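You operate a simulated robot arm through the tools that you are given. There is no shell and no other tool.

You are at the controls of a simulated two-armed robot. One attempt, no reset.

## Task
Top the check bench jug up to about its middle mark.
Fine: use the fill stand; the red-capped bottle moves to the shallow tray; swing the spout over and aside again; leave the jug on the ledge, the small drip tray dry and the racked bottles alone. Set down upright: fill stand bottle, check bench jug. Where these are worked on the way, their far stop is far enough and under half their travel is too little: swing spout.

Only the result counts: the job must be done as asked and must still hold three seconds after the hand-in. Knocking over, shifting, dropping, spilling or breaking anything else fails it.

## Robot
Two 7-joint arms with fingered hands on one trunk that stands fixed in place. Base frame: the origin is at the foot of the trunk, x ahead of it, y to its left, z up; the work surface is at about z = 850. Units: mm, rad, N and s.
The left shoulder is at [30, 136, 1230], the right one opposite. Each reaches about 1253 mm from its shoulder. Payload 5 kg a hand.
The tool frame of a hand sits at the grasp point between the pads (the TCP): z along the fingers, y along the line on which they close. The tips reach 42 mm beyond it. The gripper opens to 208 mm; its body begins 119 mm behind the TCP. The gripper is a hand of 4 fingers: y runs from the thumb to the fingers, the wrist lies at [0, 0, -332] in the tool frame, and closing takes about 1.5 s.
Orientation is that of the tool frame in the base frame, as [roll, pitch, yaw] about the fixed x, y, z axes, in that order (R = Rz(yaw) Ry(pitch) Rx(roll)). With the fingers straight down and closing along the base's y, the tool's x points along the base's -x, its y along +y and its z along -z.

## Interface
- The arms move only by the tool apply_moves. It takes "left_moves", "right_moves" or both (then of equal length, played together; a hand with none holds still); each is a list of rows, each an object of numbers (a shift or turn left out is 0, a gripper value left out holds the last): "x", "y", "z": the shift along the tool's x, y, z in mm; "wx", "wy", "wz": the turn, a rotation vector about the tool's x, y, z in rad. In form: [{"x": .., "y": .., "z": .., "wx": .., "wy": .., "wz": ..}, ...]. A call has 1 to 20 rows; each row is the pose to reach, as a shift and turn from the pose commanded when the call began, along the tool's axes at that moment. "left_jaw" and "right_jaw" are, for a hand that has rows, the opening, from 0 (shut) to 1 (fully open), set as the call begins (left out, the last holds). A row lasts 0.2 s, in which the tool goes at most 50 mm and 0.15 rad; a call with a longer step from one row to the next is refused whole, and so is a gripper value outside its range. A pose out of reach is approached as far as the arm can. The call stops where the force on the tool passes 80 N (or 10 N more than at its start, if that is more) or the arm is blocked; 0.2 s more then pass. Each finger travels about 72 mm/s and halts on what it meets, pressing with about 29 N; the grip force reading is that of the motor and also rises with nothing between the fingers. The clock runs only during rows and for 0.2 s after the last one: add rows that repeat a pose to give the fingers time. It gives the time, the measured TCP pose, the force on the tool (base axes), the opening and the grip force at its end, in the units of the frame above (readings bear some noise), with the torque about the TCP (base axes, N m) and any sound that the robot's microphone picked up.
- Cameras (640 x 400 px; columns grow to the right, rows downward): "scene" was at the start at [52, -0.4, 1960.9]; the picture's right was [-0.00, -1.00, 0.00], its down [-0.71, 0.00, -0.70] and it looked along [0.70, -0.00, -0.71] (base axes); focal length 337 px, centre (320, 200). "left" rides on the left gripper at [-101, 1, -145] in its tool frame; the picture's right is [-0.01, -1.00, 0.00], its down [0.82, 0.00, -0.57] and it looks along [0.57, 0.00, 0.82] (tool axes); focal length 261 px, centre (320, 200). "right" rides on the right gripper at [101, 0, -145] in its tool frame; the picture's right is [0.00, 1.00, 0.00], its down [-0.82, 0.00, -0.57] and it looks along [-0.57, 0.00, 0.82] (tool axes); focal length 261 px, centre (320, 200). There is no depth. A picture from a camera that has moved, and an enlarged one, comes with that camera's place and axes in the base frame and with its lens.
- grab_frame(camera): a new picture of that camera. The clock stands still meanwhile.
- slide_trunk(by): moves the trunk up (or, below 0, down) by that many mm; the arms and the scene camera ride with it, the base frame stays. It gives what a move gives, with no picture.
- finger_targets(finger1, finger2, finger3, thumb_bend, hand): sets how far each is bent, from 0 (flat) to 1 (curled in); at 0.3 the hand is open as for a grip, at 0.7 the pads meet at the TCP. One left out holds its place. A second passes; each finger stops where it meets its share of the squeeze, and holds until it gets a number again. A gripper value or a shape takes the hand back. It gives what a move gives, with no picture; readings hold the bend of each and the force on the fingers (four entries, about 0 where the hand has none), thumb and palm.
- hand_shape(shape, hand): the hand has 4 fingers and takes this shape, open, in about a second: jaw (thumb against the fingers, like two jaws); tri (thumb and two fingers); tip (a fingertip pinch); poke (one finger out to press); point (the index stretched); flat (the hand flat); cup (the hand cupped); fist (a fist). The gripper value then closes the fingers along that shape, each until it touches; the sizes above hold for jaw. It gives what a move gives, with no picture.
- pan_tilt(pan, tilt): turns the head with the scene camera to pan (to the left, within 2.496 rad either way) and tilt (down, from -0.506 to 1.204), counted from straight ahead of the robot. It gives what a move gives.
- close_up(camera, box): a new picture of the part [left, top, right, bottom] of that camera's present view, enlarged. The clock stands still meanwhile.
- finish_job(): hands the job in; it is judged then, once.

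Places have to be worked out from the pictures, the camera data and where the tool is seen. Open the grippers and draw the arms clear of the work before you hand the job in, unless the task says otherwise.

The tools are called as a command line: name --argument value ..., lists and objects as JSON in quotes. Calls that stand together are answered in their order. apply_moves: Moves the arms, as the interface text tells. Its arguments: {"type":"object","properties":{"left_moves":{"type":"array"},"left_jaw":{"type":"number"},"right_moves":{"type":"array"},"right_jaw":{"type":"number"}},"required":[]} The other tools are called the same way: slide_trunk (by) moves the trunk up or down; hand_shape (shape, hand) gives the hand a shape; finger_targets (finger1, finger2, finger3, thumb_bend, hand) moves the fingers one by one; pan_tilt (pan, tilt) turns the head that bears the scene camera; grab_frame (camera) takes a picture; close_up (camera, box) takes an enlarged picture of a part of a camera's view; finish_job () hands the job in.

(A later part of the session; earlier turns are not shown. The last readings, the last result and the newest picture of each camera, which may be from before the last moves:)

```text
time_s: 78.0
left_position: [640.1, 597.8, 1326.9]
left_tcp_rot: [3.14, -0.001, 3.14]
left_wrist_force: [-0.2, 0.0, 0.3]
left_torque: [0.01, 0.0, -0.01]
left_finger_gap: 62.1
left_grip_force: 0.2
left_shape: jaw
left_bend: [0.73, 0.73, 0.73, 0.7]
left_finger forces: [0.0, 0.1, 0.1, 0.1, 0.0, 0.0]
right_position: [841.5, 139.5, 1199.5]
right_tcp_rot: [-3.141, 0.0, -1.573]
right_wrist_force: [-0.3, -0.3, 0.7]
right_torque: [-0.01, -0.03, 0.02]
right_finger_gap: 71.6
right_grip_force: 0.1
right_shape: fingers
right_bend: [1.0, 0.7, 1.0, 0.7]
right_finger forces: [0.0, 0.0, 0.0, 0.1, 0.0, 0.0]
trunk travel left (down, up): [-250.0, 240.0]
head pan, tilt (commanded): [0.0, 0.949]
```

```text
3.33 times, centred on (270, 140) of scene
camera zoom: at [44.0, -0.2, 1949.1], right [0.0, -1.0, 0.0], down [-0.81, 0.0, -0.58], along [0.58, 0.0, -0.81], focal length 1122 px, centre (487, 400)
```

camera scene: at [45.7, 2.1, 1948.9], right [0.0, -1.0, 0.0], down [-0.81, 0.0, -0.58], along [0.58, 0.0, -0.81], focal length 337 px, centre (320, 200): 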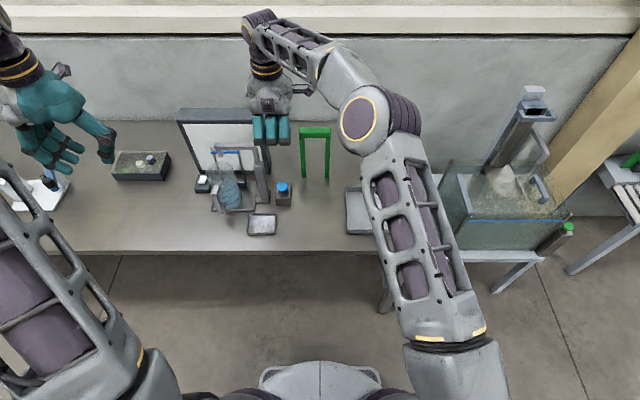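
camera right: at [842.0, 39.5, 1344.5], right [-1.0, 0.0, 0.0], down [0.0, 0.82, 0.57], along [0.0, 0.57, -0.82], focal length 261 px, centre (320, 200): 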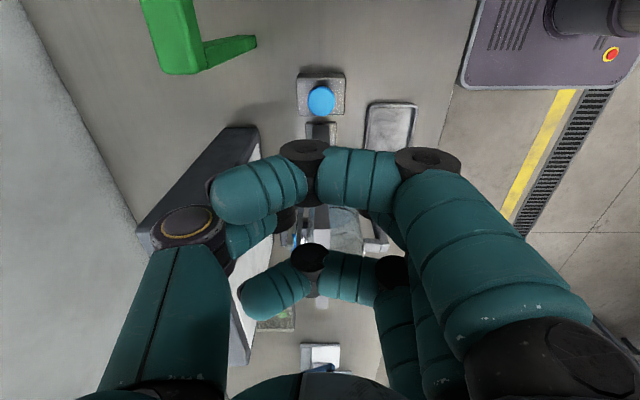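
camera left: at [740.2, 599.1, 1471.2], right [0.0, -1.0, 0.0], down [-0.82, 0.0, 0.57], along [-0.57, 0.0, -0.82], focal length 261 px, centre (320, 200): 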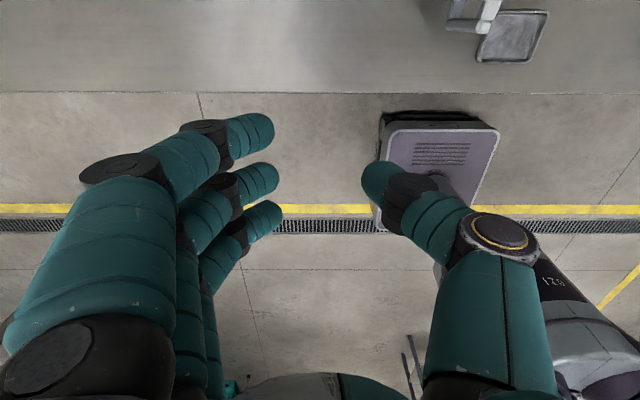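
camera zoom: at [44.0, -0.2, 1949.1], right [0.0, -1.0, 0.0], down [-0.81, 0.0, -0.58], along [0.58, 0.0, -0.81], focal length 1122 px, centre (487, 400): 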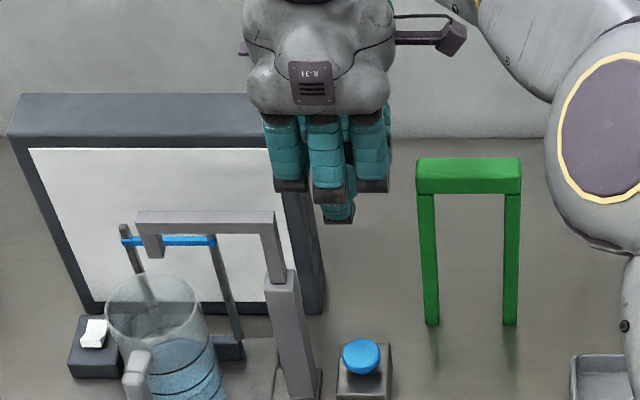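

The middle fingertip is now lowest. I tilt the hand slightly (palm away from the post) and descend to just above the blue button.

apply_moves --right_moves '[{"x": 1, "y": -1, "z": 20, "wy": -0.07}, {"x": 2, "y": -1.5, "z": 55, "wy": -0.14}, {"x": 2, "y": -1.5, "z": 95, "wy": -0.2}, {"x": 2, "y": -1.5, "z": 130, "wy": -0.2}, {"x": 2, "y": -1.5, "z": 160, "wy": -0.2}, {"x": 2, "y": -1.5, "z": 185, "wy": -0.2}, {"x": 2, "y": -1.5, "z": 185, "wy": -0.2}]'

grab_frame --camera "right"

close_up --camera "scene" --box '[200, 80, 320, 220]'

```text
time_s: 79.6
left_position: [637.8, 599.1, 1326.8]
left_tcp_rot: [-3.141, 0.001, 3.139]
left_wrist_force: [-0.4, -0.8, -0.1]
left_torque: [-0.01, -0.02, -0.01]
left_finger_gap: 62.0
left_grip_force: 0.0
left_shape: jaw
left_bend: [0.73, 0.73, 0.73, 0.7]
left_finger forces: [0.0, 0.0, 0.1, 0.0, 0.0, 0.1]
right_position: [842.8, 138.7, 1014.4]
right_tcp_rot: [-3.142, 0.201, -1.571]
right_wrist_force: [-0.8, -0.3, 0.2]
right_torque: [-0.04, -0.06, -0.04]
right_finger_gap: 71.6
right_grip_force: 0.0
right_shape: fingers
right_bend: [1.0, 0.7, 1.0, 0.7]
right_finger forces: [0.1, 0.0, 0.1, 0.1, 0.0, 0.0]
trunk travel left (down, up): [-250.0, 240.0]
head pan, tilt (commanded): [0.0, 0.949]
```

```text
taken
camera right: at [843.5, 11.0, 1136.8], right [-1.0, 0.0, 0.0], down [0.0, 0.69, 0.72], along [0.0, 0.72, -0.69], focal length 261 px, centre (320, 200)
```

right: 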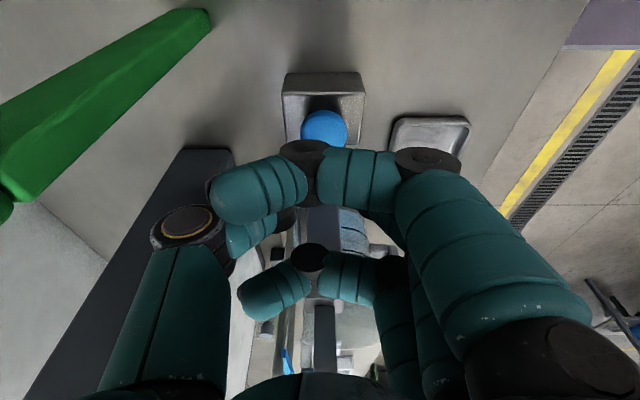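

```text
2.86 times, centred on (260, 150) of scene
camera zoom: at [43.3, -0.2, 1949.1], right [0.0, -1.0, 0.0], down [-0.81, 0.0, -0.58], along [0.58, 0.0, -0.81], focal length 962 px, centre (491, 343)
```

zoom: 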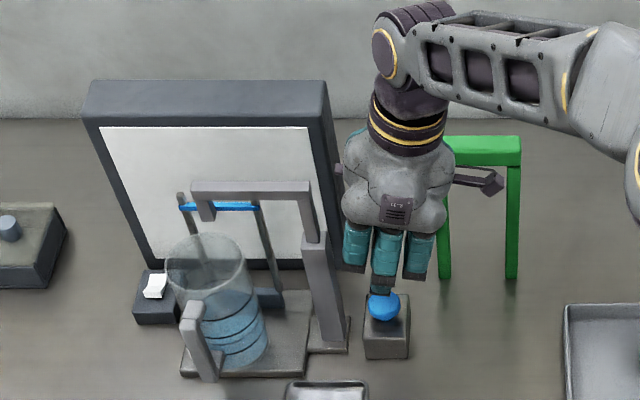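

The fingertip is ~25–30 mm above the dome and aligned. I lower 20 mm, then go in small steps to find contact.

apply_moves --right_moves '[{"x": 2, "z": 9.8}, {"x": 4, "z": 19.6}, {"x": 4, "z": 19.6}]'

close_up --camera "scene" --box '[240, 120, 320, 210]'

```text
time_s: 80.4
left_position: [639.7, 600.3, 1327.9]
left_tcp_rot: [3.141, 0.0, 3.14]
left_wrist_force: [-0.1, 1.1, 0.0]
left_torque: [0.01, 0.0, -0.01]
left_finger_gap: 62.1
left_grip_force: 0.2
left_shape: jaw
left_bend: [0.73, 0.73, 0.73, 0.7]
left_finger forces: [0.1, 0.1, 0.1, 0.0, 0.0, 0.0]
right_position: [843.0, 136.9, 995.0]
right_tcp_rot: [-3.141, 0.201, -1.57]
right_wrist_force: [-1.1, 0.3, -0.1]
right_torque: [0.0, -0.03, -0.01]
right_finger_gap: 71.3
right_grip_force: 0.1
right_shape: fingers
right_bend: [1.0, 0.7, 1.0, 0.7]
right_finger forces: [0.1, 0.0, 0.1, 0.0, 0.1, 0.0]
trunk travel left (down, up): [-250.0, 240.0]
head pan, tilt (commanded): [0.0, 0.949]
```

```text
4.44 times, centred on (280, 165) of scene
camera zoom: at [44.0, -0.2, 1949.1], right [0.0, -1.0, 0.0], down [-0.81, 0.0, -0.58], along [0.58, 0.0, -0.81], focal length 1497 px, centre (498, 356)
```

zoom: 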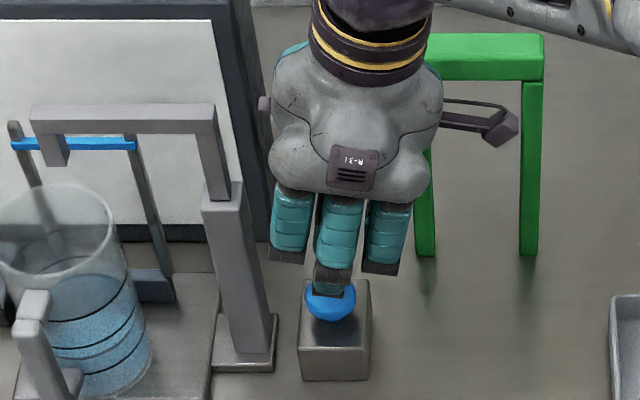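

Still no contact. I step down 5 mm at a time, ready to back off.

apply_moves --right_moves '[{"x": 1, "z": 4.9}]'

apply_moves --right_moves '[{"x": 0.8, "z": 3.9}]'

```text
time_s: 80.8
left_position: [639.6, 600.0, 1327.0]
left_tcp_rot: [-3.141, 0.0, 3.14]
left_wrist_force: [-0.2, -0.5, -0.3]
left_torque: [0.03, -0.02, 0.01]
left_finger_gap: 61.7
left_grip_force: 0.1
left_shape: jaw
left_bend: [0.73, 0.73, 0.73, 0.7]
left_finger forces: [0.1, 0.1, 0.1, 0.1, 0.1, 0.0]
right_position: [842.3, 136.0, 989.4]
right_tcp_rot: [3.14, 0.198, -1.569]
right_wrist_force: [0.8, 0.4, 0.0]
right_torque: [0.0, 0.01, 0.02]
right_finger_gap: 71.4
right_grip_force: 0.0
right_shape: fingers
right_bend: [1.0, 0.7, 1.0, 0.7]
right_finger forces: [0.1, 0.1, 0.0, 0.0, 0.1, 0.0]
trunk travel left (down, up): [-250.0, 240.0]
head pan, tilt (commanded): [0.0, 0.949]
```

```text
time_s: 81.2
left_position: [639.6, 599.2, 1326.7]
left_tcp_rot: [-3.141, -0.001, 3.14]
left_wrist_force: [-0.3, 0.0, -0.6]
left_torque: [-0.01, 0.06, -0.01]
left_finger_gap: 61.9
left_grip_force: 0.0
left_shape: jaw
left_bend: [0.73, 0.73, 0.73, 0.7]
left_finger forces: [0.0, 0.1, 0.0, 0.0, 0.0, 0.0]
right_position: [843.0, 137.1, 986.8]
right_tcp_rot: [3.141, 0.199, -1.571]
right_wrist_force: [0.1, -0.6, -0.2]
right_torque: [0.04, 0.02, 0.0]
right_finger_gap: 71.8
right_grip_force: 0.1
right_shape: fingers
right_bend: [1.0, 0.7, 1.0, 0.7]
right_finger forces: [0.1, 0.0, 0.0, 0.0, 0.0, 0.0]
trunk travel left (down, up): [-250.0, 240.0]
head pan, tilt (commanded): [0.0, 0.949]
```

apply_moves --right_moves '[{"x": 1, "z": 4.9}]'

apply_moves --right_moves '[{"x": 0.8, "z": 3.9}]'

close_up --camera "scene" --box '[240, 120, 320, 210]'

```text
time_s: 81.6
left_position: [641.1, 598.7, 1326.6]
left_tcp_rot: [-3.141, 0.001, 3.141]
left_wrist_force: [-0.6, -0.3, -0.9]
left_torque: [-0.02, 0.03, -0.02]
left_finger_gap: 62.1
left_grip_force: 0.1
left_shape: jaw
left_bend: [0.73, 0.73, 0.73, 0.7]
left_finger forces: [0.1, 0.1, 0.0, 0.0, 0.1, 0.0]
right_position: [842.3, 137.8, 981.4]
right_tcp_rot: [3.142, 0.199, -1.57]
right_wrist_force: [0.0, 0.4, 0.0]
right_torque: [0.03, 0.02, 0.01]
right_finger_gap: 71.5
right_grip_force: 0.1
right_shape: fingers
right_bend: [1.0, 0.7, 1.0, 0.7]
right_finger forces: [0.1, 0.0, 0.0, 0.1, 0.1, 0.0]
trunk travel left (down, up): [-250.0, 240.0]
head pan, tilt (commanded): [0.0, 0.949]
```

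```text
time_s: 82.0
left_position: [640.1, 598.7, 1327.2]
left_tcp_rot: [-3.141, 0.001, 3.14]
left_wrist_force: [0.5, -0.5, -0.2]
left_torque: [0.0, 0.04, 0.0]
left_finger_gap: 62.1
left_grip_force: 0.1
left_shape: jaw
left_bend: [0.73, 0.73, 0.73, 0.7]
left_finger forces: [0.0, 0.0, 0.1, 0.1, 0.0, 0.1]
right_position: [843.8, 138.3, 976.8]
right_tcp_rot: [-3.141, 0.199, -1.569]
right_wrist_force: [0.6, 0.0, -0.6]
right_torque: [0.02, 0.02, 0.01]
right_finger_gap: 71.6
right_grip_force: 0.0
right_shape: fingers
right_bend: [1.0, 0.7, 1.0, 0.7]
right_finger forces: [0.0, 0.1, 0.0, 0.0, 0.1, 0.0]
trunk travel left (down, up): [-250.0, 240.0]
head pan, tilt (commanded): [0.0, 0.949]
```

```text
4.44 times, centred on (280, 165) of scene
camera zoom: at [44.3, -0.1, 1949.1], right [0.0, -1.0, 0.0], down [-0.81, 0.0, -0.58], along [0.58, 0.0, -0.81], focal length 1497 px, centre (498, 356)
```

zoom: 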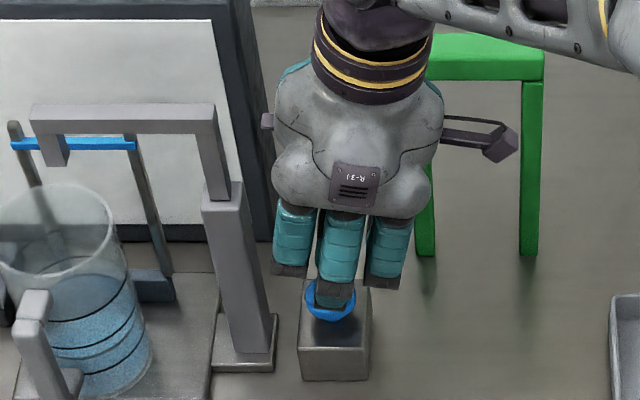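

Nearly there; I keep stepping down.

apply_moves --right_moves '[{"x": 0.8, "z": 3.9}]'

apply_moves --right_moves '[{"x": 0.6, "z": 2.9}]'

close_up --camera "right" --box '[200, 80, 440, 280]'

```text
time_s: 82.4
left_position: [641.0, 598.2, 1326.6]
left_tcp_rot: [-3.141, 0.002, 3.141]
left_wrist_force: [-0.3, -0.4, 0.0]
left_torque: [-0.02, -0.02, 0.0]
left_finger_gap: 61.9
left_grip_force: 0.2
left_shape: jaw
left_bend: [0.73, 0.73, 0.73, 0.7]
left_finger forces: [0.0, 0.0, 0.1, 0.0, 0.0, 0.0]
right_position: [842.3, 137.6, 973.6]
right_tcp_rot: [-3.141, 0.201, -1.571]
right_wrist_force: [-0.8, 0.6, 0.5]
right_torque: [-0.01, 0.02, 0.0]
right_finger_gap: 71.8
right_grip_force: 1.0
right_shape: fingers
right_bend: [1.0, 0.7, 1.0, 0.7]
right_finger forces: [0.0, 0.6, 0.0, 0.0, 0.0, 0.1]
trunk travel left (down, up): [-250.0, 240.0]
head pan, tilt (commanded): [0.0, 0.949]
```

```text
time_s: 82.8
left_position: [639.5, 598.8, 1327.0]
left_tcp_rot: [3.141, -0.001, 3.141]
left_wrist_force: [-0.3, -0.6, -0.8]
left_torque: [0.01, 0.02, -0.01]
left_finger_gap: 62.0
left_grip_force: 0.1
left_shape: jaw
left_bend: [0.73, 0.73, 0.73, 0.7]
left_finger forces: [0.0, 0.0, 0.0, 0.0, 0.1, 0.0]
right_position: [843.2, 136.5, 971.0]
right_tcp_rot: [3.141, 0.2, -1.569]
right_wrist_force: [-0.4, 0.4, 0.4]
right_torque: [0.0, 0.06, 0.0]
right_finger_gap: 71.4
right_grip_force: 1.0
right_shape: fingers
right_bend: [1.0, 0.7, 1.0, 0.7]
right_finger forces: [0.0, 1.7, 0.1, 0.0, 0.0, 0.1]
trunk travel left (down, up): [-250.0, 240.0]
head pan, tilt (commanded): [0.0, 0.949]
```

```text
2.00 times, centred on (320, 180) of right
camera zoom: at [843.4, 9.7, 1092.6], right [-1.0, 0.0, 0.0], down [0.0, 0.69, 0.72], along [0.0, 0.72, -0.69], focal length 521 px, centre (320, 240)
```

zoom: 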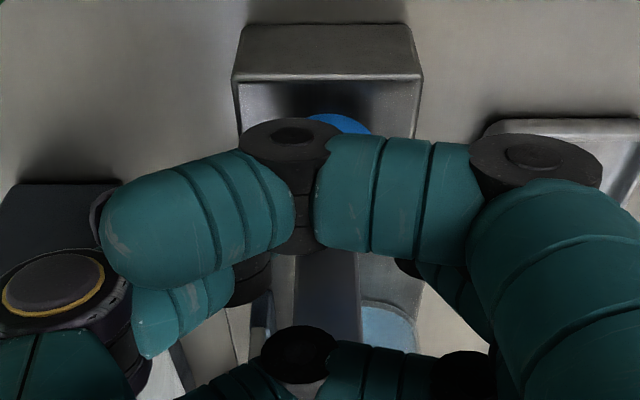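

Finger 2 reads 1.7 N – the button is being touched. I press a bit deeper and watch for sound and flow.

apply_moves --right_moves '[{"x": 0.6, "z": 2.9}]'

close_up --camera "scene" --box '[200, 120, 300, 215]'

```text
time_s: 83.2
left_position: [639.7, 599.9, 1327.4]
left_tcp_rot: [-3.14, 0.0, 3.141]
left_wrist_force: [-0.3, -0.2, -0.8]
left_torque: [-0.03, 0.0, 0.01]
left_finger_gap: 61.9
left_grip_force: 0.1
left_shape: jaw
left_bend: [0.73, 0.73, 0.73, 0.7]
left_finger forces: [0.1, 0.0, 0.0, 0.0, 0.0, 0.0]
right_position: [842.3, 137.7, 967.6]
right_tcp_rot: [-3.141, 0.201, -1.57]
right_wrist_force: [-1.2, -0.7, 2.8]
right_torque: [-0.03, 0.07, 0.01]
right_finger_gap: 71.4
right_grip_force: 1.6
right_shape: fingers
right_bend: [1.0, 0.7, 1.0, 0.7]
right_finger forces: [0.0, 2.8, 0.0, 0.0, 0.1, 0.0]
trunk travel left (down, up): [-250.0, 240.0]
head pan, tilt (commanded): [0.0, 0.949]
heard: click
```

```text
4.21 times, centred on (250, 168) of scene
camera zoom: at [43.8, -0.3, 1949.1], right [0.0, -1.0, 0.0], down [-0.81, 0.0, -0.58], along [0.58, 0.0, -0.81], focal length 1418 px, centre (615, 337)
```

zoom: 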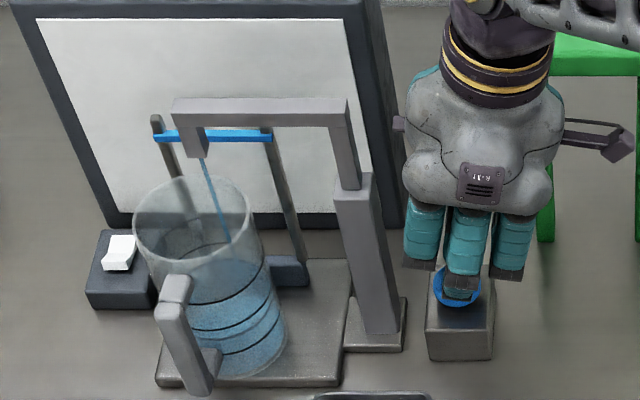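

A click and a thin stream falls from the nozzle into the jug. I zoom on the jug to read the current level.

close_up --camera "scene" --box '[205, 155, 255, 215]'

```text
6.67 times, centred on (230, 185) of scene
camera zoom: at [43.8, -0.3, 1949.1], right [0.0, -1.0, 0.0], down [-0.81, 0.0, -0.58], along [0.58, 0.0, -0.81], focal length 2245 px, centre (920, 300)
```

zoom: 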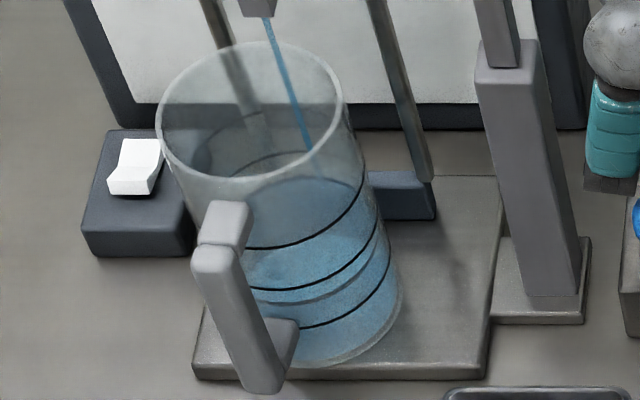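

Flow is on. The water line sits a little below the middle ring (~18 mm by my estimate). I hold for about a second and re-read the level to get the flow rate.

apply_moves --right_moves '[{"x": 0}, {"x": 0}, {"x": 0}, {"x": 0}]'

close_up --camera "scene" --box '[205, 155, 255, 215]'

```text
time_s: 84.2
left_position: [639.5, 599.7, 1327.3]
left_tcp_rot: [-3.141, -0.001, 3.139]
left_wrist_force: [0.1, -0.1, -0.8]
left_torque: [0.01, -0.01, -0.01]
left_finger_gap: 61.9
left_grip_force: 0.0
left_shape: jaw
left_bend: [0.73, 0.73, 0.73, 0.7]
left_finger forces: [0.1, 0.1, 0.0, 0.0, 0.1, 0.0]
right_position: [842.1, 137.5, 968.1]
right_tcp_rot: [3.141, 0.201, -1.569]
right_wrist_force: [-0.2, 0.6, 3.5]
right_torque: [0.0, 0.04, -0.03]
right_finger_gap: 71.5
right_grip_force: 1.4
right_shape: fingers
right_bend: [1.0, 0.7, 1.0, 0.7]
right_finger forces: [0.0, 2.7, 0.1, 0.1, 0.1, 0.1]
trunk travel left (down, up): [-250.0, 240.0]
head pan, tilt (commanded): [0.0, 0.949]
```

```text
6.67 times, centred on (230, 185) of scene
camera zoom: at [43.7, -0.2, 1949.1], right [0.0, -1.0, 0.0], down [-0.81, 0.0, -0.58], along [0.58, 0.0, -0.81], focal length 2245 px, centre (920, 300)
```

zoom: 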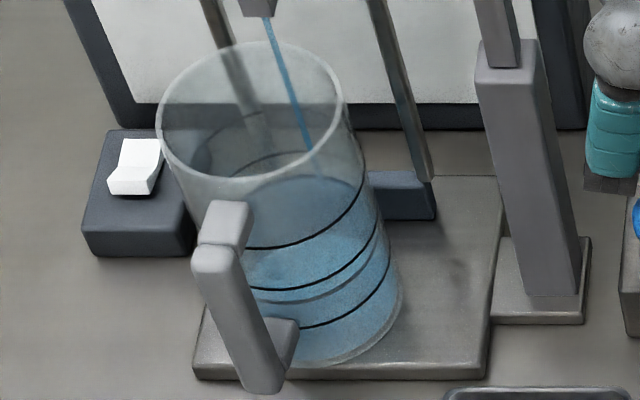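

The rise is slow. I hold three more seconds and compare.

apply_moves --right_moves '[{"x": 0}, {"x": 0}, {"x": 0}, {"x": 0}, {"x": 0}, {"x": 0}, {"x": 0}, {"x": 0}, {"x": 0}, {"x": 0}, {"x": 0}, {"x": 0}, {"x": 0}, {"x": 0}]'

close_up --camera "scene" --box '[205, 155, 255, 215]'

```text
time_s: 87.2
left_position: [640.3, 599.8, 1326.7]
left_tcp_rot: [3.141, 0.001, -3.141]
left_wrist_force: [0.0, 0.2, 0.3]
left_torque: [0.02, -0.05, -0.01]
left_finger_gap: 62.0
left_grip_force: 0.0
left_shape: jaw
left_bend: [0.73, 0.73, 0.73, 0.7]
left_finger forces: [0.1, 0.1, 0.1, 0.0, 0.0, 0.0]
right_position: [842.8, 137.5, 967.4]
right_tcp_rot: [3.141, 0.2, -1.572]
right_wrist_force: [0.1, 0.8, 2.7]
right_torque: [0.03, 0.04, 0.0]
right_finger_gap: 71.6
right_grip_force: 1.5
right_shape: fingers
right_bend: [1.0, 0.7, 1.0, 0.7]
right_finger forces: [0.1, 2.8, 0.0, 0.1, 0.1, 0.0]
trunk travel left (down, up): [-250.0, 240.0]
head pan, tilt (commanded): [0.0, 0.949]
```

```text
6.67 times, centred on (230, 185) of scene
camera zoom: at [43.7, -0.2, 1949.1], right [0.0, -1.0, 0.0], down [-0.81, 0.0, -0.58], along [0.58, 0.0, -0.81], focal length 2245 px, centre (920, 300)
```

zoom: 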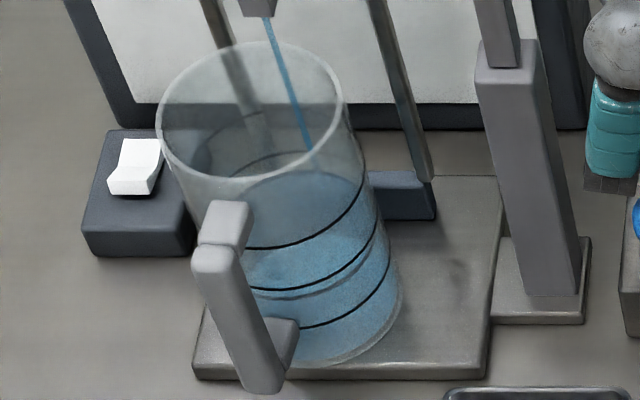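

I zoom tightly on the ring/water-line area to measure the gap.

close_up --camera "scene" --box '[220, 175, 244, 212]'

```text
10.81 times, centred on (232, 194) of scene
camera zoom: at [43.7, -0.2, 1949.1], right [0.0, -1.0, 0.0], down [-0.81, 0.0, -0.58], along [0.58, 0.0, -0.81], focal length 3640 px, centre (1271, 270)
```

zoom: 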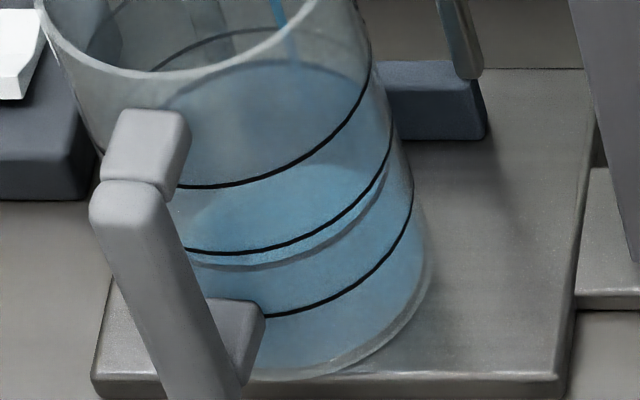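

The line is still under the middle ring. I hold another 3 s and measure again with the same zoom.

apply_moves --right_moves '[{"x": 0}, {"x": 0}, {"x": 0}, {"x": 0}, {"x": 0}, {"x": 0}, {"x": 0}, {"x": 0}, {"x": 0}, {"x": 0}, {"x": 0}, {"x": 0}, {"x": 0}, {"x": 0}]'

close_up --camera "scene" --box '[220, 175, 244, 212]'

```text
time_s: 90.2
left_position: [640.2, 599.7, 1326.9]
left_tcp_rot: [3.141, 0.0, 3.139]
left_wrist_force: [0.8, -0.2, 0.4]
left_torque: [-0.03, 0.0, -0.02]
left_finger_gap: 62.0
left_grip_force: 0.0
left_shape: jaw
left_bend: [0.73, 0.73, 0.73, 0.7]
left_finger forces: [0.1, 0.1, 0.1, 0.0, 0.1, 0.1]
right_position: [842.6, 136.4, 968.1]
right_tcp_rot: [3.141, 0.2, -1.571]
right_wrist_force: [0.4, 0.1, 2.9]
right_torque: [0.01, 0.08, -0.04]
right_finger_gap: 71.7
right_grip_force: 1.7
right_shape: fingers
right_bend: [1.0, 0.7, 1.0, 0.7]
right_finger forces: [0.1, 2.8, 0.0, 0.0, 0.0, 0.1]
trunk travel left (down, up): [-250.0, 240.0]
head pan, tilt (commanded): [0.0, 0.949]
```

```text
10.81 times, centred on (232, 194) of scene
camera zoom: at [43.7, -0.2, 1949.1], right [0.0, -1.0, 0.0], down [-0.81, 0.0, -0.58], along [0.58, 0.0, -0.81], focal length 3640 px, centre (1271, 270)
```

zoom: 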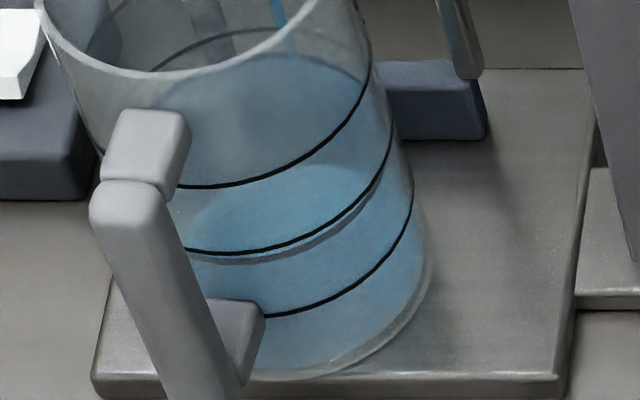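

By projecting the jug geometry, the level is now ≈12 mm below the middle mark and rising ≈2 mm/s. I hold ~2.8 s more and re-measure.

apply_moves --right_moves '[{"x": 0}, {"x": 0}, {"x": 0}, {"x": 0}, {"x": 0}, {"x": 0}, {"x": 0}, {"x": 0}, {"x": 0}, {"x": 0}, {"x": 0}, {"x": 0}, {"x": 0}]'

close_up --camera "scene" --box '[220, 175, 244, 212]'

close_up --camera "scene" --box '[214, 160, 238, 197]'

```text
time_s: 93.0
left_position: [638.5, 599.1, 1327.2]
left_tcp_rot: [3.141, -0.001, 3.139]
left_wrist_force: [0.2, -0.7, -0.3]
left_torque: [0.0, -0.02, -0.02]
left_finger_gap: 62.1
left_grip_force: 0.1
left_shape: jaw
left_bend: [0.73, 0.73, 0.73, 0.7]
left_finger forces: [0.0, 0.1, 0.1, 0.0, 0.0, 0.0]
right_position: [843.0, 136.3, 967.5]
right_tcp_rot: [3.141, 0.201, -1.571]
right_wrist_force: [-0.1, 0.4, 2.8]
right_torque: [0.02, 0.05, -0.02]
right_finger_gap: 71.4
right_grip_force: 1.4
right_shape: fingers
right_bend: [1.0, 0.7, 1.0, 0.7]
right_finger forces: [0.0, 2.8, 0.0, 0.1, 0.0, 0.0]
trunk travel left (down, up): [-250.0, 240.0]
head pan, tilt (commanded): [0.0, 0.949]
```

```text
10.81 times, centred on (232, 194) of scene
camera zoom: at [43.7, -0.2, 1949.1], right [0.0, -1.0, 0.0], down [-0.81, 0.0, -0.58], along [0.58, 0.0, -0.81], focal length 3640 px, centre (1271, 270)
```

zoom: 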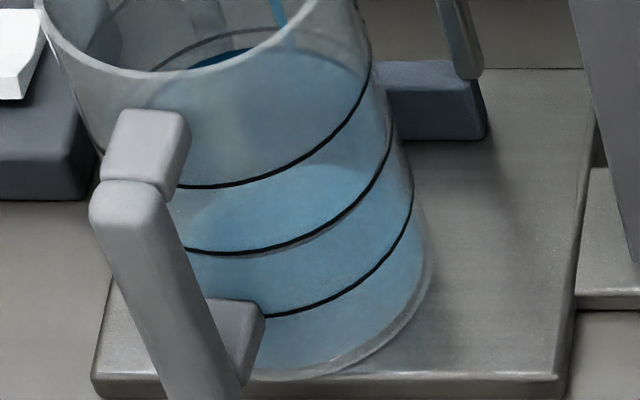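

```text
10.81 times, centred on (226, 178) of scene
camera zoom: at [43.7, -0.2, 1949.1], right [0.0, -1.0, 0.0], down [-0.81, 0.0, -0.58], along [0.58, 0.0, -0.81], focal length 3640 px, centre (1336, 432)
```

zoom: 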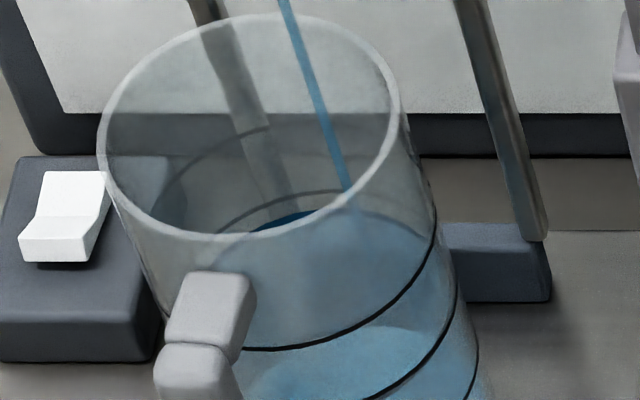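

The water front edge now coincides with the middle ring on the outer wall; accounting for wall thickness the level is ≈5 mm short, rising ≈2.4 mm/s. I hold a little more, release, and see whether the flow stops.

apply_moves --right_moves '[{"x": 0}, {"x": 0}, {"x": 0}, {"x": -2.4, "z": -11.8}]'

close_up --camera "scene" --box '[214, 160, 238, 197]'

close_up --camera "scene" --box '[220, 175, 244, 212]'

close_up --camera "scene" --box '[200, 120, 300, 215]'

```text
time_s: 94.0
left_position: [639.3, 600.1, 1326.7]
left_tcp_rot: [3.141, 0.001, 3.139]
left_wrist_force: [0.1, 0.3, 0.6]
left_torque: [0.03, -0.05, -0.02]
left_finger_gap: 61.9
left_grip_force: 0.0
left_shape: jaw
left_bend: [0.73, 0.73, 0.73, 0.7]
left_finger forces: [0.1, 0.0, 0.0, 0.0, 0.0, 0.0]
right_position: [842.8, 136.4, 978.8]
right_tcp_rot: [3.141, 0.199, -1.571]
right_wrist_force: [0.0, 0.9, -0.4]
right_torque: [0.02, -0.02, 0.02]
right_finger_gap: 71.4
right_grip_force: 0.0
right_shape: fingers
right_bend: [1.0, 0.7, 1.0, 0.7]
right_finger forces: [0.0, 0.1, 0.1, 0.0, 0.0, 0.0]
trunk travel left (down, up): [-250.0, 240.0]
head pan, tilt (commanded): [0.0, 0.949]
```

```text
10.81 times, centred on (226, 178) of scene
camera zoom: at [43.5, -0.4, 1949.1], right [0.0, -1.0, 0.0], down [-0.81, 0.0, -0.58], along [0.58, 0.0, -0.81], focal length 3640 px, centre (1336, 432)
```

zoom: 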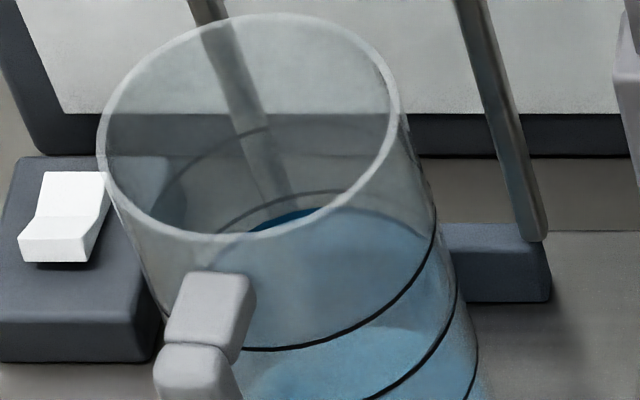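

```text
10.81 times, centred on (232, 194) of scene
camera zoom: at [43.5, -0.4, 1949.1], right [0.0, -1.0, 0.0], down [-0.81, 0.0, -0.58], along [0.58, 0.0, -0.81], focal length 3640 px, centre (1271, 270)
```

zoom: 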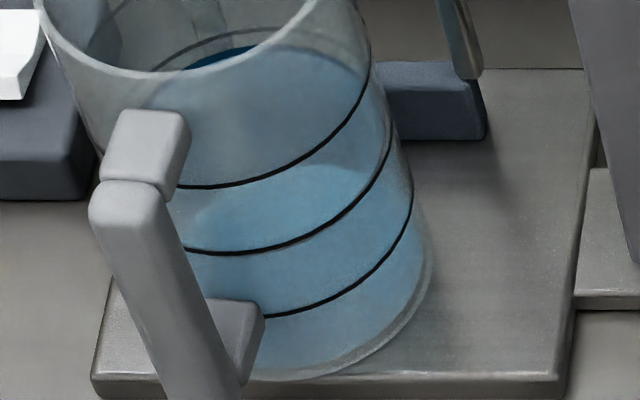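

```text
4.21 times, centred on (250, 168) of scene
camera zoom: at [43.5, -0.4, 1949.1], right [0.0, -1.0, 0.0], down [-0.81, 0.0, -0.58], along [0.58, 0.0, -0.81], focal length 1418 px, centre (615, 337)
```

zoom: 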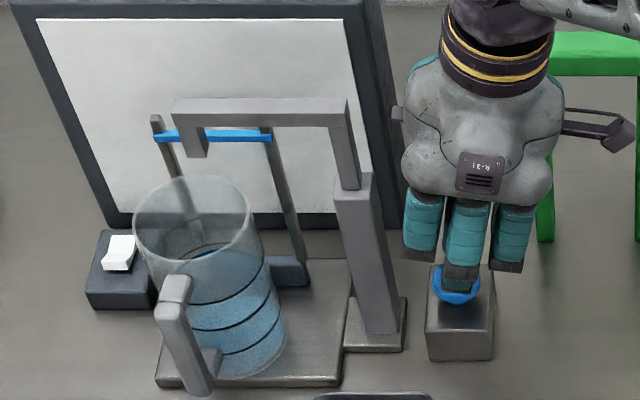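

The flow stops on release (momentary button). I estimate ≈3 mm short, so I press once more for about a second.

apply_moves --right_moves '[{"x": 2.4, "z": 11.8}, {"x": 2.4, "z": 11.8}, {"x": 2.4, "z": 11.8}, {"x": 2.4, "z": 11.8}, {"x": 2.4, "z": 11.8}, {"x": 0, "z": 0}]'

close_up --camera "scene" --box '[214, 160, 238, 197]'

close_up --camera "scene" --box '[220, 175, 244, 212]'

```text
time_s: 95.4
left_position: [639.1, 598.6, 1327.8]
left_tcp_rot: [3.141, -0.001, 3.139]
left_wrist_force: [0.2, -0.8, -1.0]
left_torque: [-0.01, -0.04, -0.02]
left_finger_gap: 62.1
left_grip_force: 0.0
left_shape: jaw
left_bend: [0.73, 0.73, 0.73, 0.7]
left_finger forces: [0.1, 0.1, 0.0, 0.1, 0.0, 0.1]
right_position: [842.5, 137.8, 978.9]
right_tcp_rot: [-3.141, 0.199, -1.571]
right_wrist_force: [0.0, 0.8, 0.5]
right_torque: [0.01, -0.04, 0.01]
right_finger_gap: 71.4
right_grip_force: 0.0
right_shape: fingers
right_bend: [1.0, 0.7, 1.0, 0.7]
right_finger forces: [0.1, 0.0, 0.1, 0.0, 0.0, 0.1]
trunk travel left (down, up): [-250.0, 240.0]
head pan, tilt (commanded): [0.0, 0.949]
heard: click
```

```text
10.81 times, centred on (226, 178) of scene
camera zoom: at [43.3, -0.3, 1949.1], right [0.0, -1.0, 0.0], down [-0.81, 0.0, -0.58], along [0.58, 0.0, -0.81], focal length 3640 px, centre (1336, 432)
```

zoom: 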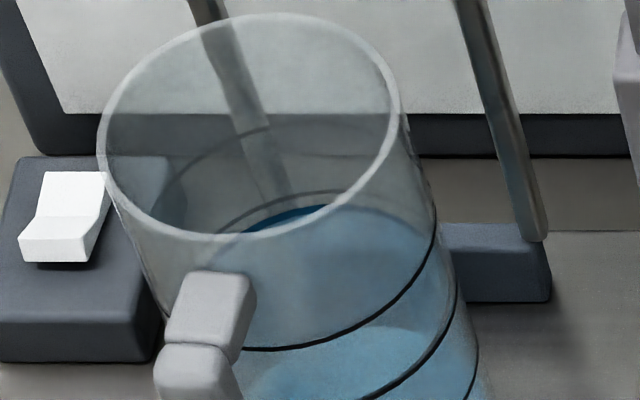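

```text
10.81 times, centred on (232, 194) of scene
camera zoom: at [43.3, -0.3, 1949.1], right [0.0, -1.0, 0.0], down [-0.81, 0.0, -0.58], along [0.58, 0.0, -0.81], focal length 3640 px, centre (1271, 270)
```

zoom: 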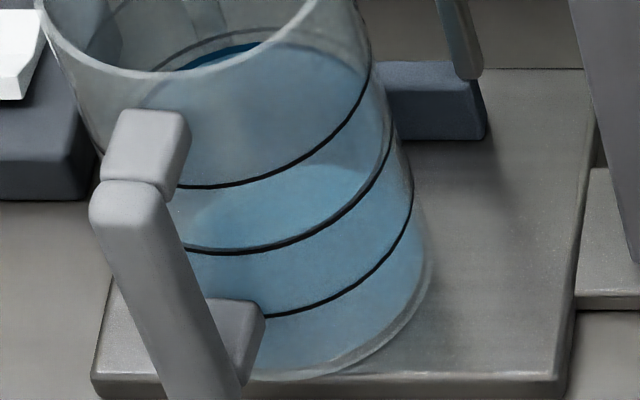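

Only ~1 mm short by the back-edge estimate. I zoom deeper to confirm against the ring.

close_up --camera "scene" --box '[226, 178, 238, 198]'

close_up --camera "scene" --box '[218, 170, 230, 182]'

```text
16.00 times, centred on (232, 188) of scene
camera zoom: at [43.3, -0.3, 1949.1], right [0.0, -1.0, 0.0], down [-0.81, 0.0, -0.58], along [0.58, 0.0, -0.81], focal length 5388 px, centre (1728, 392)
```

zoom: 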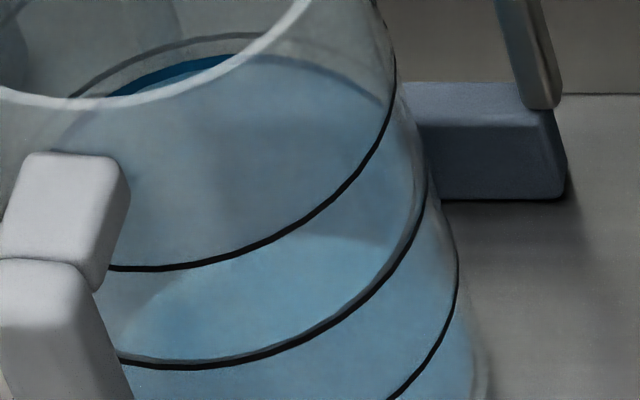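

```text
16.00 times, centred on (224, 176) of scene
camera zoom: at [43.3, -0.3, 1949.1], right [0.0, -1.0, 0.0], down [-0.81, 0.0, -0.58], along [0.58, 0.0, -0.81], focal length 5388 px, centre (1856, 584)
```

zoom: 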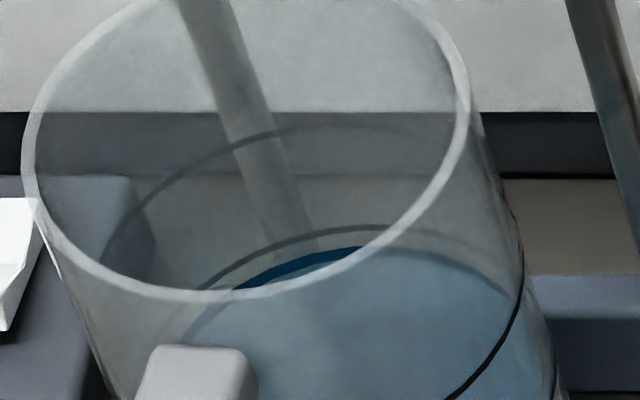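

At this zoom the level is still ≈2.4 mm under the mark. One more press of the same length.

apply_moves --right_moves '[{"x": 2.4, "z": 11.8}, {"x": 2.4, "z": 11.8}, {"x": 2.4, "z": 11.8}, {"x": 2.4, "z": 11.8}, {"x": 2.4, "z": 11.8}, {"x": 0, "z": 0}]'

close_up --camera "scene" --box '[226, 178, 238, 198]'

close_up --camera "scene" --box '[218, 170, 230, 182]'

```text
time_s: 96.8
left_position: [641.0, 598.8, 1327.2]
left_tcp_rot: [3.141, 0.0, 3.138]
left_wrist_force: [-0.1, 1.2, -0.5]
left_torque: [0.06, -0.03, -0.01]
left_finger_gap: 61.8
left_grip_force: 0.0
left_shape: jaw
left_bend: [0.73, 0.73, 0.73, 0.7]
left_finger forces: [0.1, 0.1, 0.0, 0.0, 0.0, 0.1]
right_position: [842.2, 136.8, 978.8]
right_tcp_rot: [-3.141, 0.199, -1.572]
right_wrist_force: [-1.0, -0.5, 0.5]
right_torque: [0.02, -0.07, -0.07]
right_finger_gap: 71.5
right_grip_force: 0.0
right_shape: fingers
right_bend: [1.0, 0.7, 1.0, 0.7]
right_finger forces: [0.1, 0.1, 0.0, 0.0, 0.0, 0.0]
trunk travel left (down, up): [-250.0, 240.0]
head pan, tilt (commanded): [0.0, 0.949]
heard: click
```

```text
16.00 times, centred on (232, 188) of scene
camera zoom: at [43.3, -0.6, 1949.1], right [0.0, -1.0, 0.0], down [-0.81, 0.0, -0.58], along [0.58, 0.0, -0.81], focal length 5388 px, centre (1728, 392)
```

zoom: 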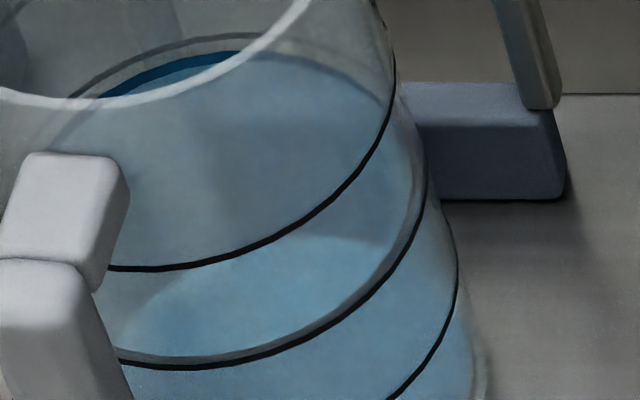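

```text
16.00 times, centred on (224, 176) of scene
camera zoom: at [43.3, -0.6, 1949.1], right [0.0, -1.0, 0.0], down [-0.81, 0.0, -0.58], along [0.58, 0.0, -0.81], focal length 5388 px, centre (1856, 584)
```

zoom: 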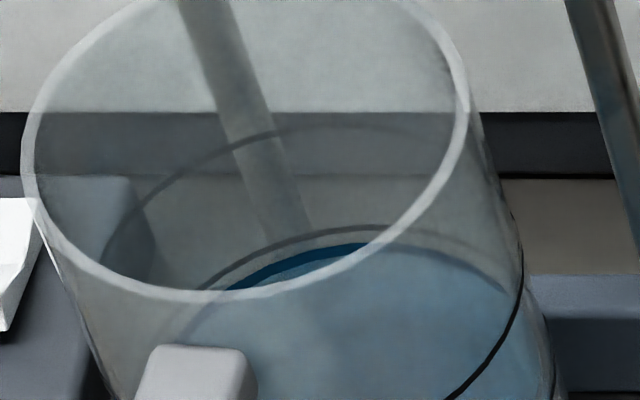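

The level is now within about 1 mm of the middle mark and no stream runs. I raise the right hand off the button and straighten it.

apply_moves --right_moves '[{"x": -6, "z": -30}, {"x": -14, "z": -70}, {"x": -22, "z": -110, "wy": 0.05}, {"x": -30, "z": -150, "wy": 0.1}, {"x": -38, "z": -190, "wy": 0.15}, {"x": -44, "z": -215, "wy": 0.2}, {"x": -44, "z": -215, "wy": 0.2}]'

apply_moves --right_moves '[{"x": 25, "y": 20, "wz": 0.08}, {"x": 50, "y": 40, "wz": 0.16}, {"x": 75, "y": 60, "wz": 0.24}, {"x": 100, "y": 80, "wz": 0.32}, {"x": 125, "y": 100, "wz": 0.4}, {"x": 150, "y": 120, "wz": 0.48}, {"x": 175, "y": 140, "wz": 0.56}, {"x": 200, "y": 160, "wz": 0.64}, {"x": 225, "y": 180, "wz": 0.72}, {"x": 250, "y": 200, "wz": 0.8}, {"x": 280, "y": 220, "wz": 0.88}, {"x": 310, "y": 240, "wz": 0.96}, {"x": 340, "y": 260, "wz": 1.04}, {"x": 370, "y": 280, "wz": 1.12}, {"x": 400, "y": 300, "wz": 1.2}, {"x": 430, "y": 320, "wz": 1.28}, {"x": 460, "y": 340, "wz": 1.36}, {"x": 490, "y": 360, "wz": 1.44}, {"x": 520, "y": 380, "wz": 1.52}, {"x": 550, "y": 400, "wz": 1.57}]'

grab_frame --camera "scene"

```text
time_s: 98.4
left_position: [639.8, 597.8, 1327.0]
left_tcp_rot: [3.141, 0.0, 3.14]
left_wrist_force: [0.0, -1.0, -0.4]
left_torque: [0.05, 0.02, 0.02]
left_finger_gap: 61.8
left_grip_force: 0.1
left_shape: jaw
left_bend: [0.73, 0.73, 0.73, 0.7]
left_finger forces: [0.1, 0.0, 0.0, 0.0, 0.0, 0.0]
right_position: [843.8, 135.4, 1198.2]
right_tcp_rot: [3.141, 0.001, -1.571]
right_wrist_force: [-0.6, -0.5, -1.1]
right_torque: [0.07, 0.02, -0.01]
right_finger_gap: 71.5
right_grip_force: 0.0
right_shape: fingers
right_bend: [1.0, 0.7, 1.0, 0.7]
right_finger forces: [0.1, 0.0, 0.0, 0.0, 0.0, 0.0]
trunk travel left (down, up): [-250.0, 240.0]
head pan, tilt (commanded): [0.0, 0.949]
```

```text
time_s: 102.6
left_position: [637.4, 598.1, 1327.7]
left_tcp_rot: [-3.141, 0.001, -3.141]
left_wrist_force: [-1.0, 0.1, -0.1]
left_torque: [-0.03, -0.05, -0.02]
left_finger_gap: 62.1
left_grip_force: 0.0
left_shape: jaw
left_bend: [0.73, 0.73, 0.73, 0.7]
left_finger forces: [0.0, 0.1, 0.0, 0.2, 0.0, 0.0]
right_position: [443.5, -415.9, 1201.0]
right_tcp_rot: [-3.14, 0.0, -3.141]
right_wrist_force: [0.1, -0.6, 0.1]
right_torque: [0.05, -0.05, 0.0]
right_finger_gap: 71.7
right_grip_force: 0.1
right_shape: fingers
right_bend: [1.0, 0.7, 1.0, 0.7]
right_finger forces: [0.1, 0.1, 0.0, 0.1, 0.0, 0.0]
trunk travel left (down, up): [-250.0, 240.0]
head pan, tilt (commanded): [0.0, 0.949]
```

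```text
taken
camera scene: at [42.5, -1.5, 1949.1], right [0.0, -1.0, 0.0], down [-0.81, 0.0, -0.58], along [0.58, 0.0, -0.81], focal length 337 px, centre (320, 200)
```

scene: 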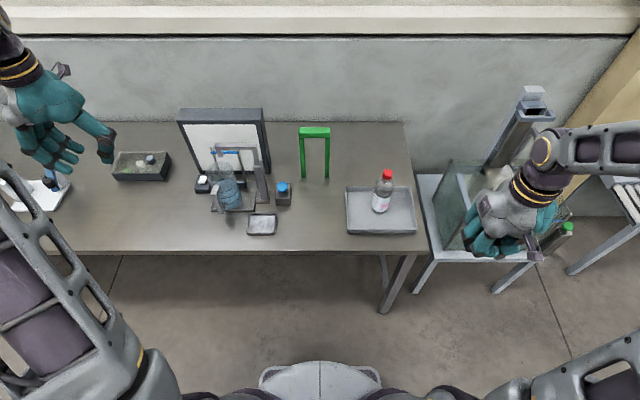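

Everything else is undisturbed. Now the left hand goes back above the swung spout arm at (842, 313), yawed −90°.

apply_moves --left_moves '[{"x": -17, "y": -24, "z": 0, "wz": 0.13}, {"x": -34, "y": -48, "z": 2, "wz": 0.26}, {"x": -51, "y": -71, "z": 5, "wz": 0.39}, {"x": -68, "y": -95, "z": 10, "wz": 0.52}, {"x": -85, "y": -119, "z": 15, "wz": 0.65}, {"x": -102, "y": -142, "z": 20, "wz": 0.78}, {"x": -119, "y": -166, "z": 26, "wz": 0.91}, {"x": -136, "y": -190, "z": 32, "wz": 1.04}, {"x": -153, "y": -214, "z": 38, "wz": 1.17}, {"x": -170, "y": -237, "z": 44, "wz": 1.3}, {"x": -187, "y": -261, "z": 50, "wz": 1.43}, {"x": -204, "y": -285, "z": 56, "wz": 1.5708}, {"x": -204, "y": -285, "z": 56, "wz": 1.5708}]' --left_jaw 0.36

grab_frame --camera "left"

close_up --camera "scene" --box '[190, 80, 320, 220]'

```text
time_s: 105.4
left_position: [843.9, 315.3, 1271.8]
left_tcp_rot: [3.141, 0.0, 1.569]
left_wrist_force: [-0.4, 0.7, 1.2]
left_torque: [-0.05, -0.06, 0.02]
left_finger_gap: 74.2
left_grip_force: 0.0
left_shape: jaw
left_bend: [0.73, 0.73, 0.73, 0.7]
left_finger forces: [0.0, 0.0, 0.1, 0.1, 0.0, 0.0]
right_position: [442.3, -414.7, 1201.0]
right_tcp_rot: [3.141, 0.001, -3.141]
right_wrist_force: [0.0, -0.3, 0.5]
right_torque: [-0.04, -0.01, 0.0]
right_finger_gap: 71.6
right_grip_force: 0.0
right_shape: fingers
right_bend: [1.0, 0.7, 1.0, 0.7]
right_finger forces: [0.1, 0.1, 0.1, 0.0, 0.0, 0.0]
trunk travel left (down, up): [-250.0, 240.0]
head pan, tilt (commanded): [0.0, 0.949]
```

```text
taken
camera left: at [843.3, 213.6, 1417.2], right [-1.0, 0.0, 0.0], down [0.0, 0.82, 0.57], along [0.0, 0.57, -0.82], focal length 261 px, centre (320, 200)
```

left: 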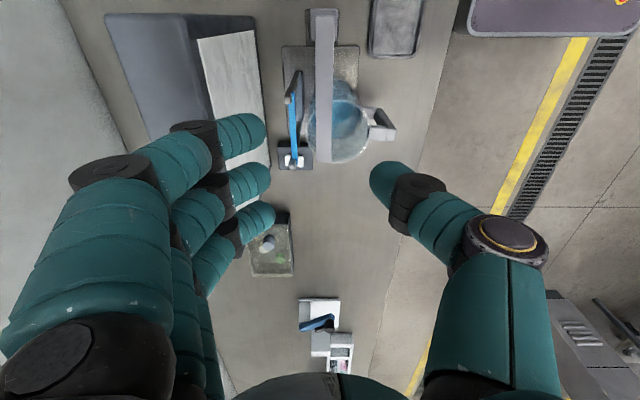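

```text
2.86 times, centred on (255, 150) of scene
camera zoom: at [42.8, 0.6, 1949.1], right [0.0, -1.0, 0.0], down [-0.81, 0.0, -0.58], along [0.58, 0.0, -0.81], focal length 962 px, centre (506, 343)
```

zoom: 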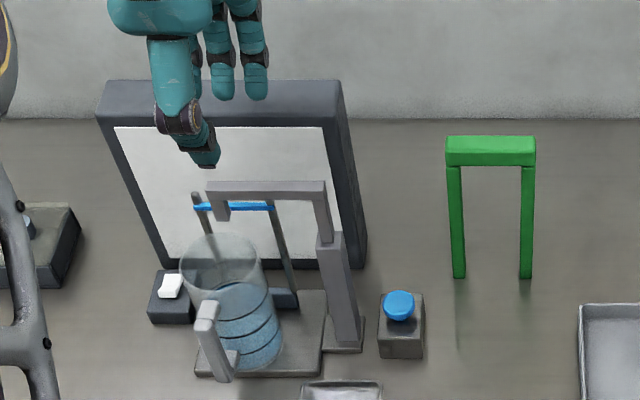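

The arm sits between the fingers. I descend to straddle it and narrow the gap.

apply_moves --left_moves '[{"z": 25, "y": -1}, {"z": 60, "y": -2}, {"z": 95, "y": -3}, {"z": 116, "y": -3}, {"z": 118, "y": -3}]'

apply_moves --left_moves '[{"z": 0}, {"z": 0}, {"z": 0}, {"z": 0}]' --left_jaw 0.17

grab_frame --camera "left"

```text
time_s: 106.6
left_position: [841.5, 314.0, 1153.6]
left_tcp_rot: [-3.141, -0.001, 1.569]
left_wrist_force: [0.5, -0.7, -0.4]
left_torque: [0.03, -0.02, -0.01]
left_finger_gap: 74.5
left_grip_force: 0.1
left_shape: jaw
left_bend: [0.73, 0.73, 0.73, 0.7]
left_finger forces: [0.0, 0.0, 0.1, 0.1, 0.0, 0.0]
right_position: [442.9, -415.9, 1200.2]
right_tcp_rot: [3.141, 0.001, -3.14]
right_wrist_force: [0.2, -0.1, -1.1]
right_torque: [0.04, -0.02, -0.01]
right_finger_gap: 71.5
right_grip_force: 0.0
right_shape: fingers
right_bend: [1.0, 0.7, 1.0, 0.7]
right_finger forces: [0.1, 0.0, 0.0, 0.0, 0.1, 0.1]
trunk travel left (down, up): [-250.0, 240.0]
head pan, tilt (commanded): [0.0, 0.949]
```

```text
time_s: 107.6
left_position: [838.6, 314.1, 1153.7]
left_tcp_rot: [3.141, 0.0, 1.569]
left_wrist_force: [-0.7, 0.2, -1.2]
left_torque: [0.04, -0.01, -0.05]
left_finger_gap: 36.3
left_grip_force: 0.0
left_shape: jaw
left_bend: [0.73, 0.73, 0.73, 0.7]
left_finger forces: [0.0, 0.0, 0.0, 0.1, 0.0, 0.0]
right_position: [443.6, -415.3, 1198.7]
right_tcp_rot: [-3.141, -0.001, -3.139]
right_wrist_force: [0.0, -0.3, -0.5]
right_torque: [-0.01, 0.0, 0.02]
right_finger_gap: 71.7
right_grip_force: 0.1
right_shape: fingers
right_bend: [1.0, 0.7, 1.0, 0.7]
right_finger forces: [0.0, 0.1, 0.1, 0.0, 0.1, 0.0]
trunk travel left (down, up): [-250.0, 240.0]
head pan, tilt (commanded): [0.0, 0.949]
```

```text
taken
camera left: at [840.0, 212.6, 1298.2], right [-1.0, 0.0, 0.0], down [0.0, 0.82, 0.57], along [0.0, 0.57, -0.82], focal length 261 px, centre (320, 200)
```

left: 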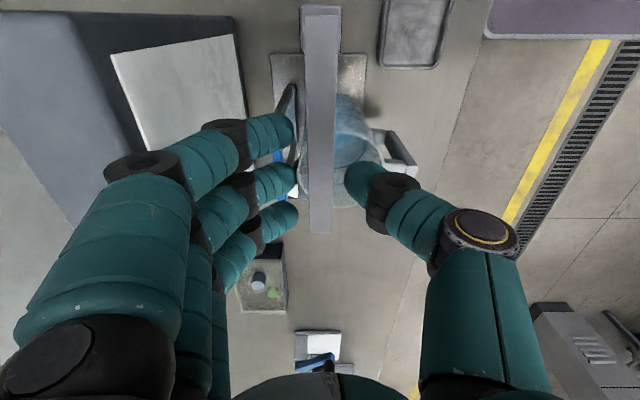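

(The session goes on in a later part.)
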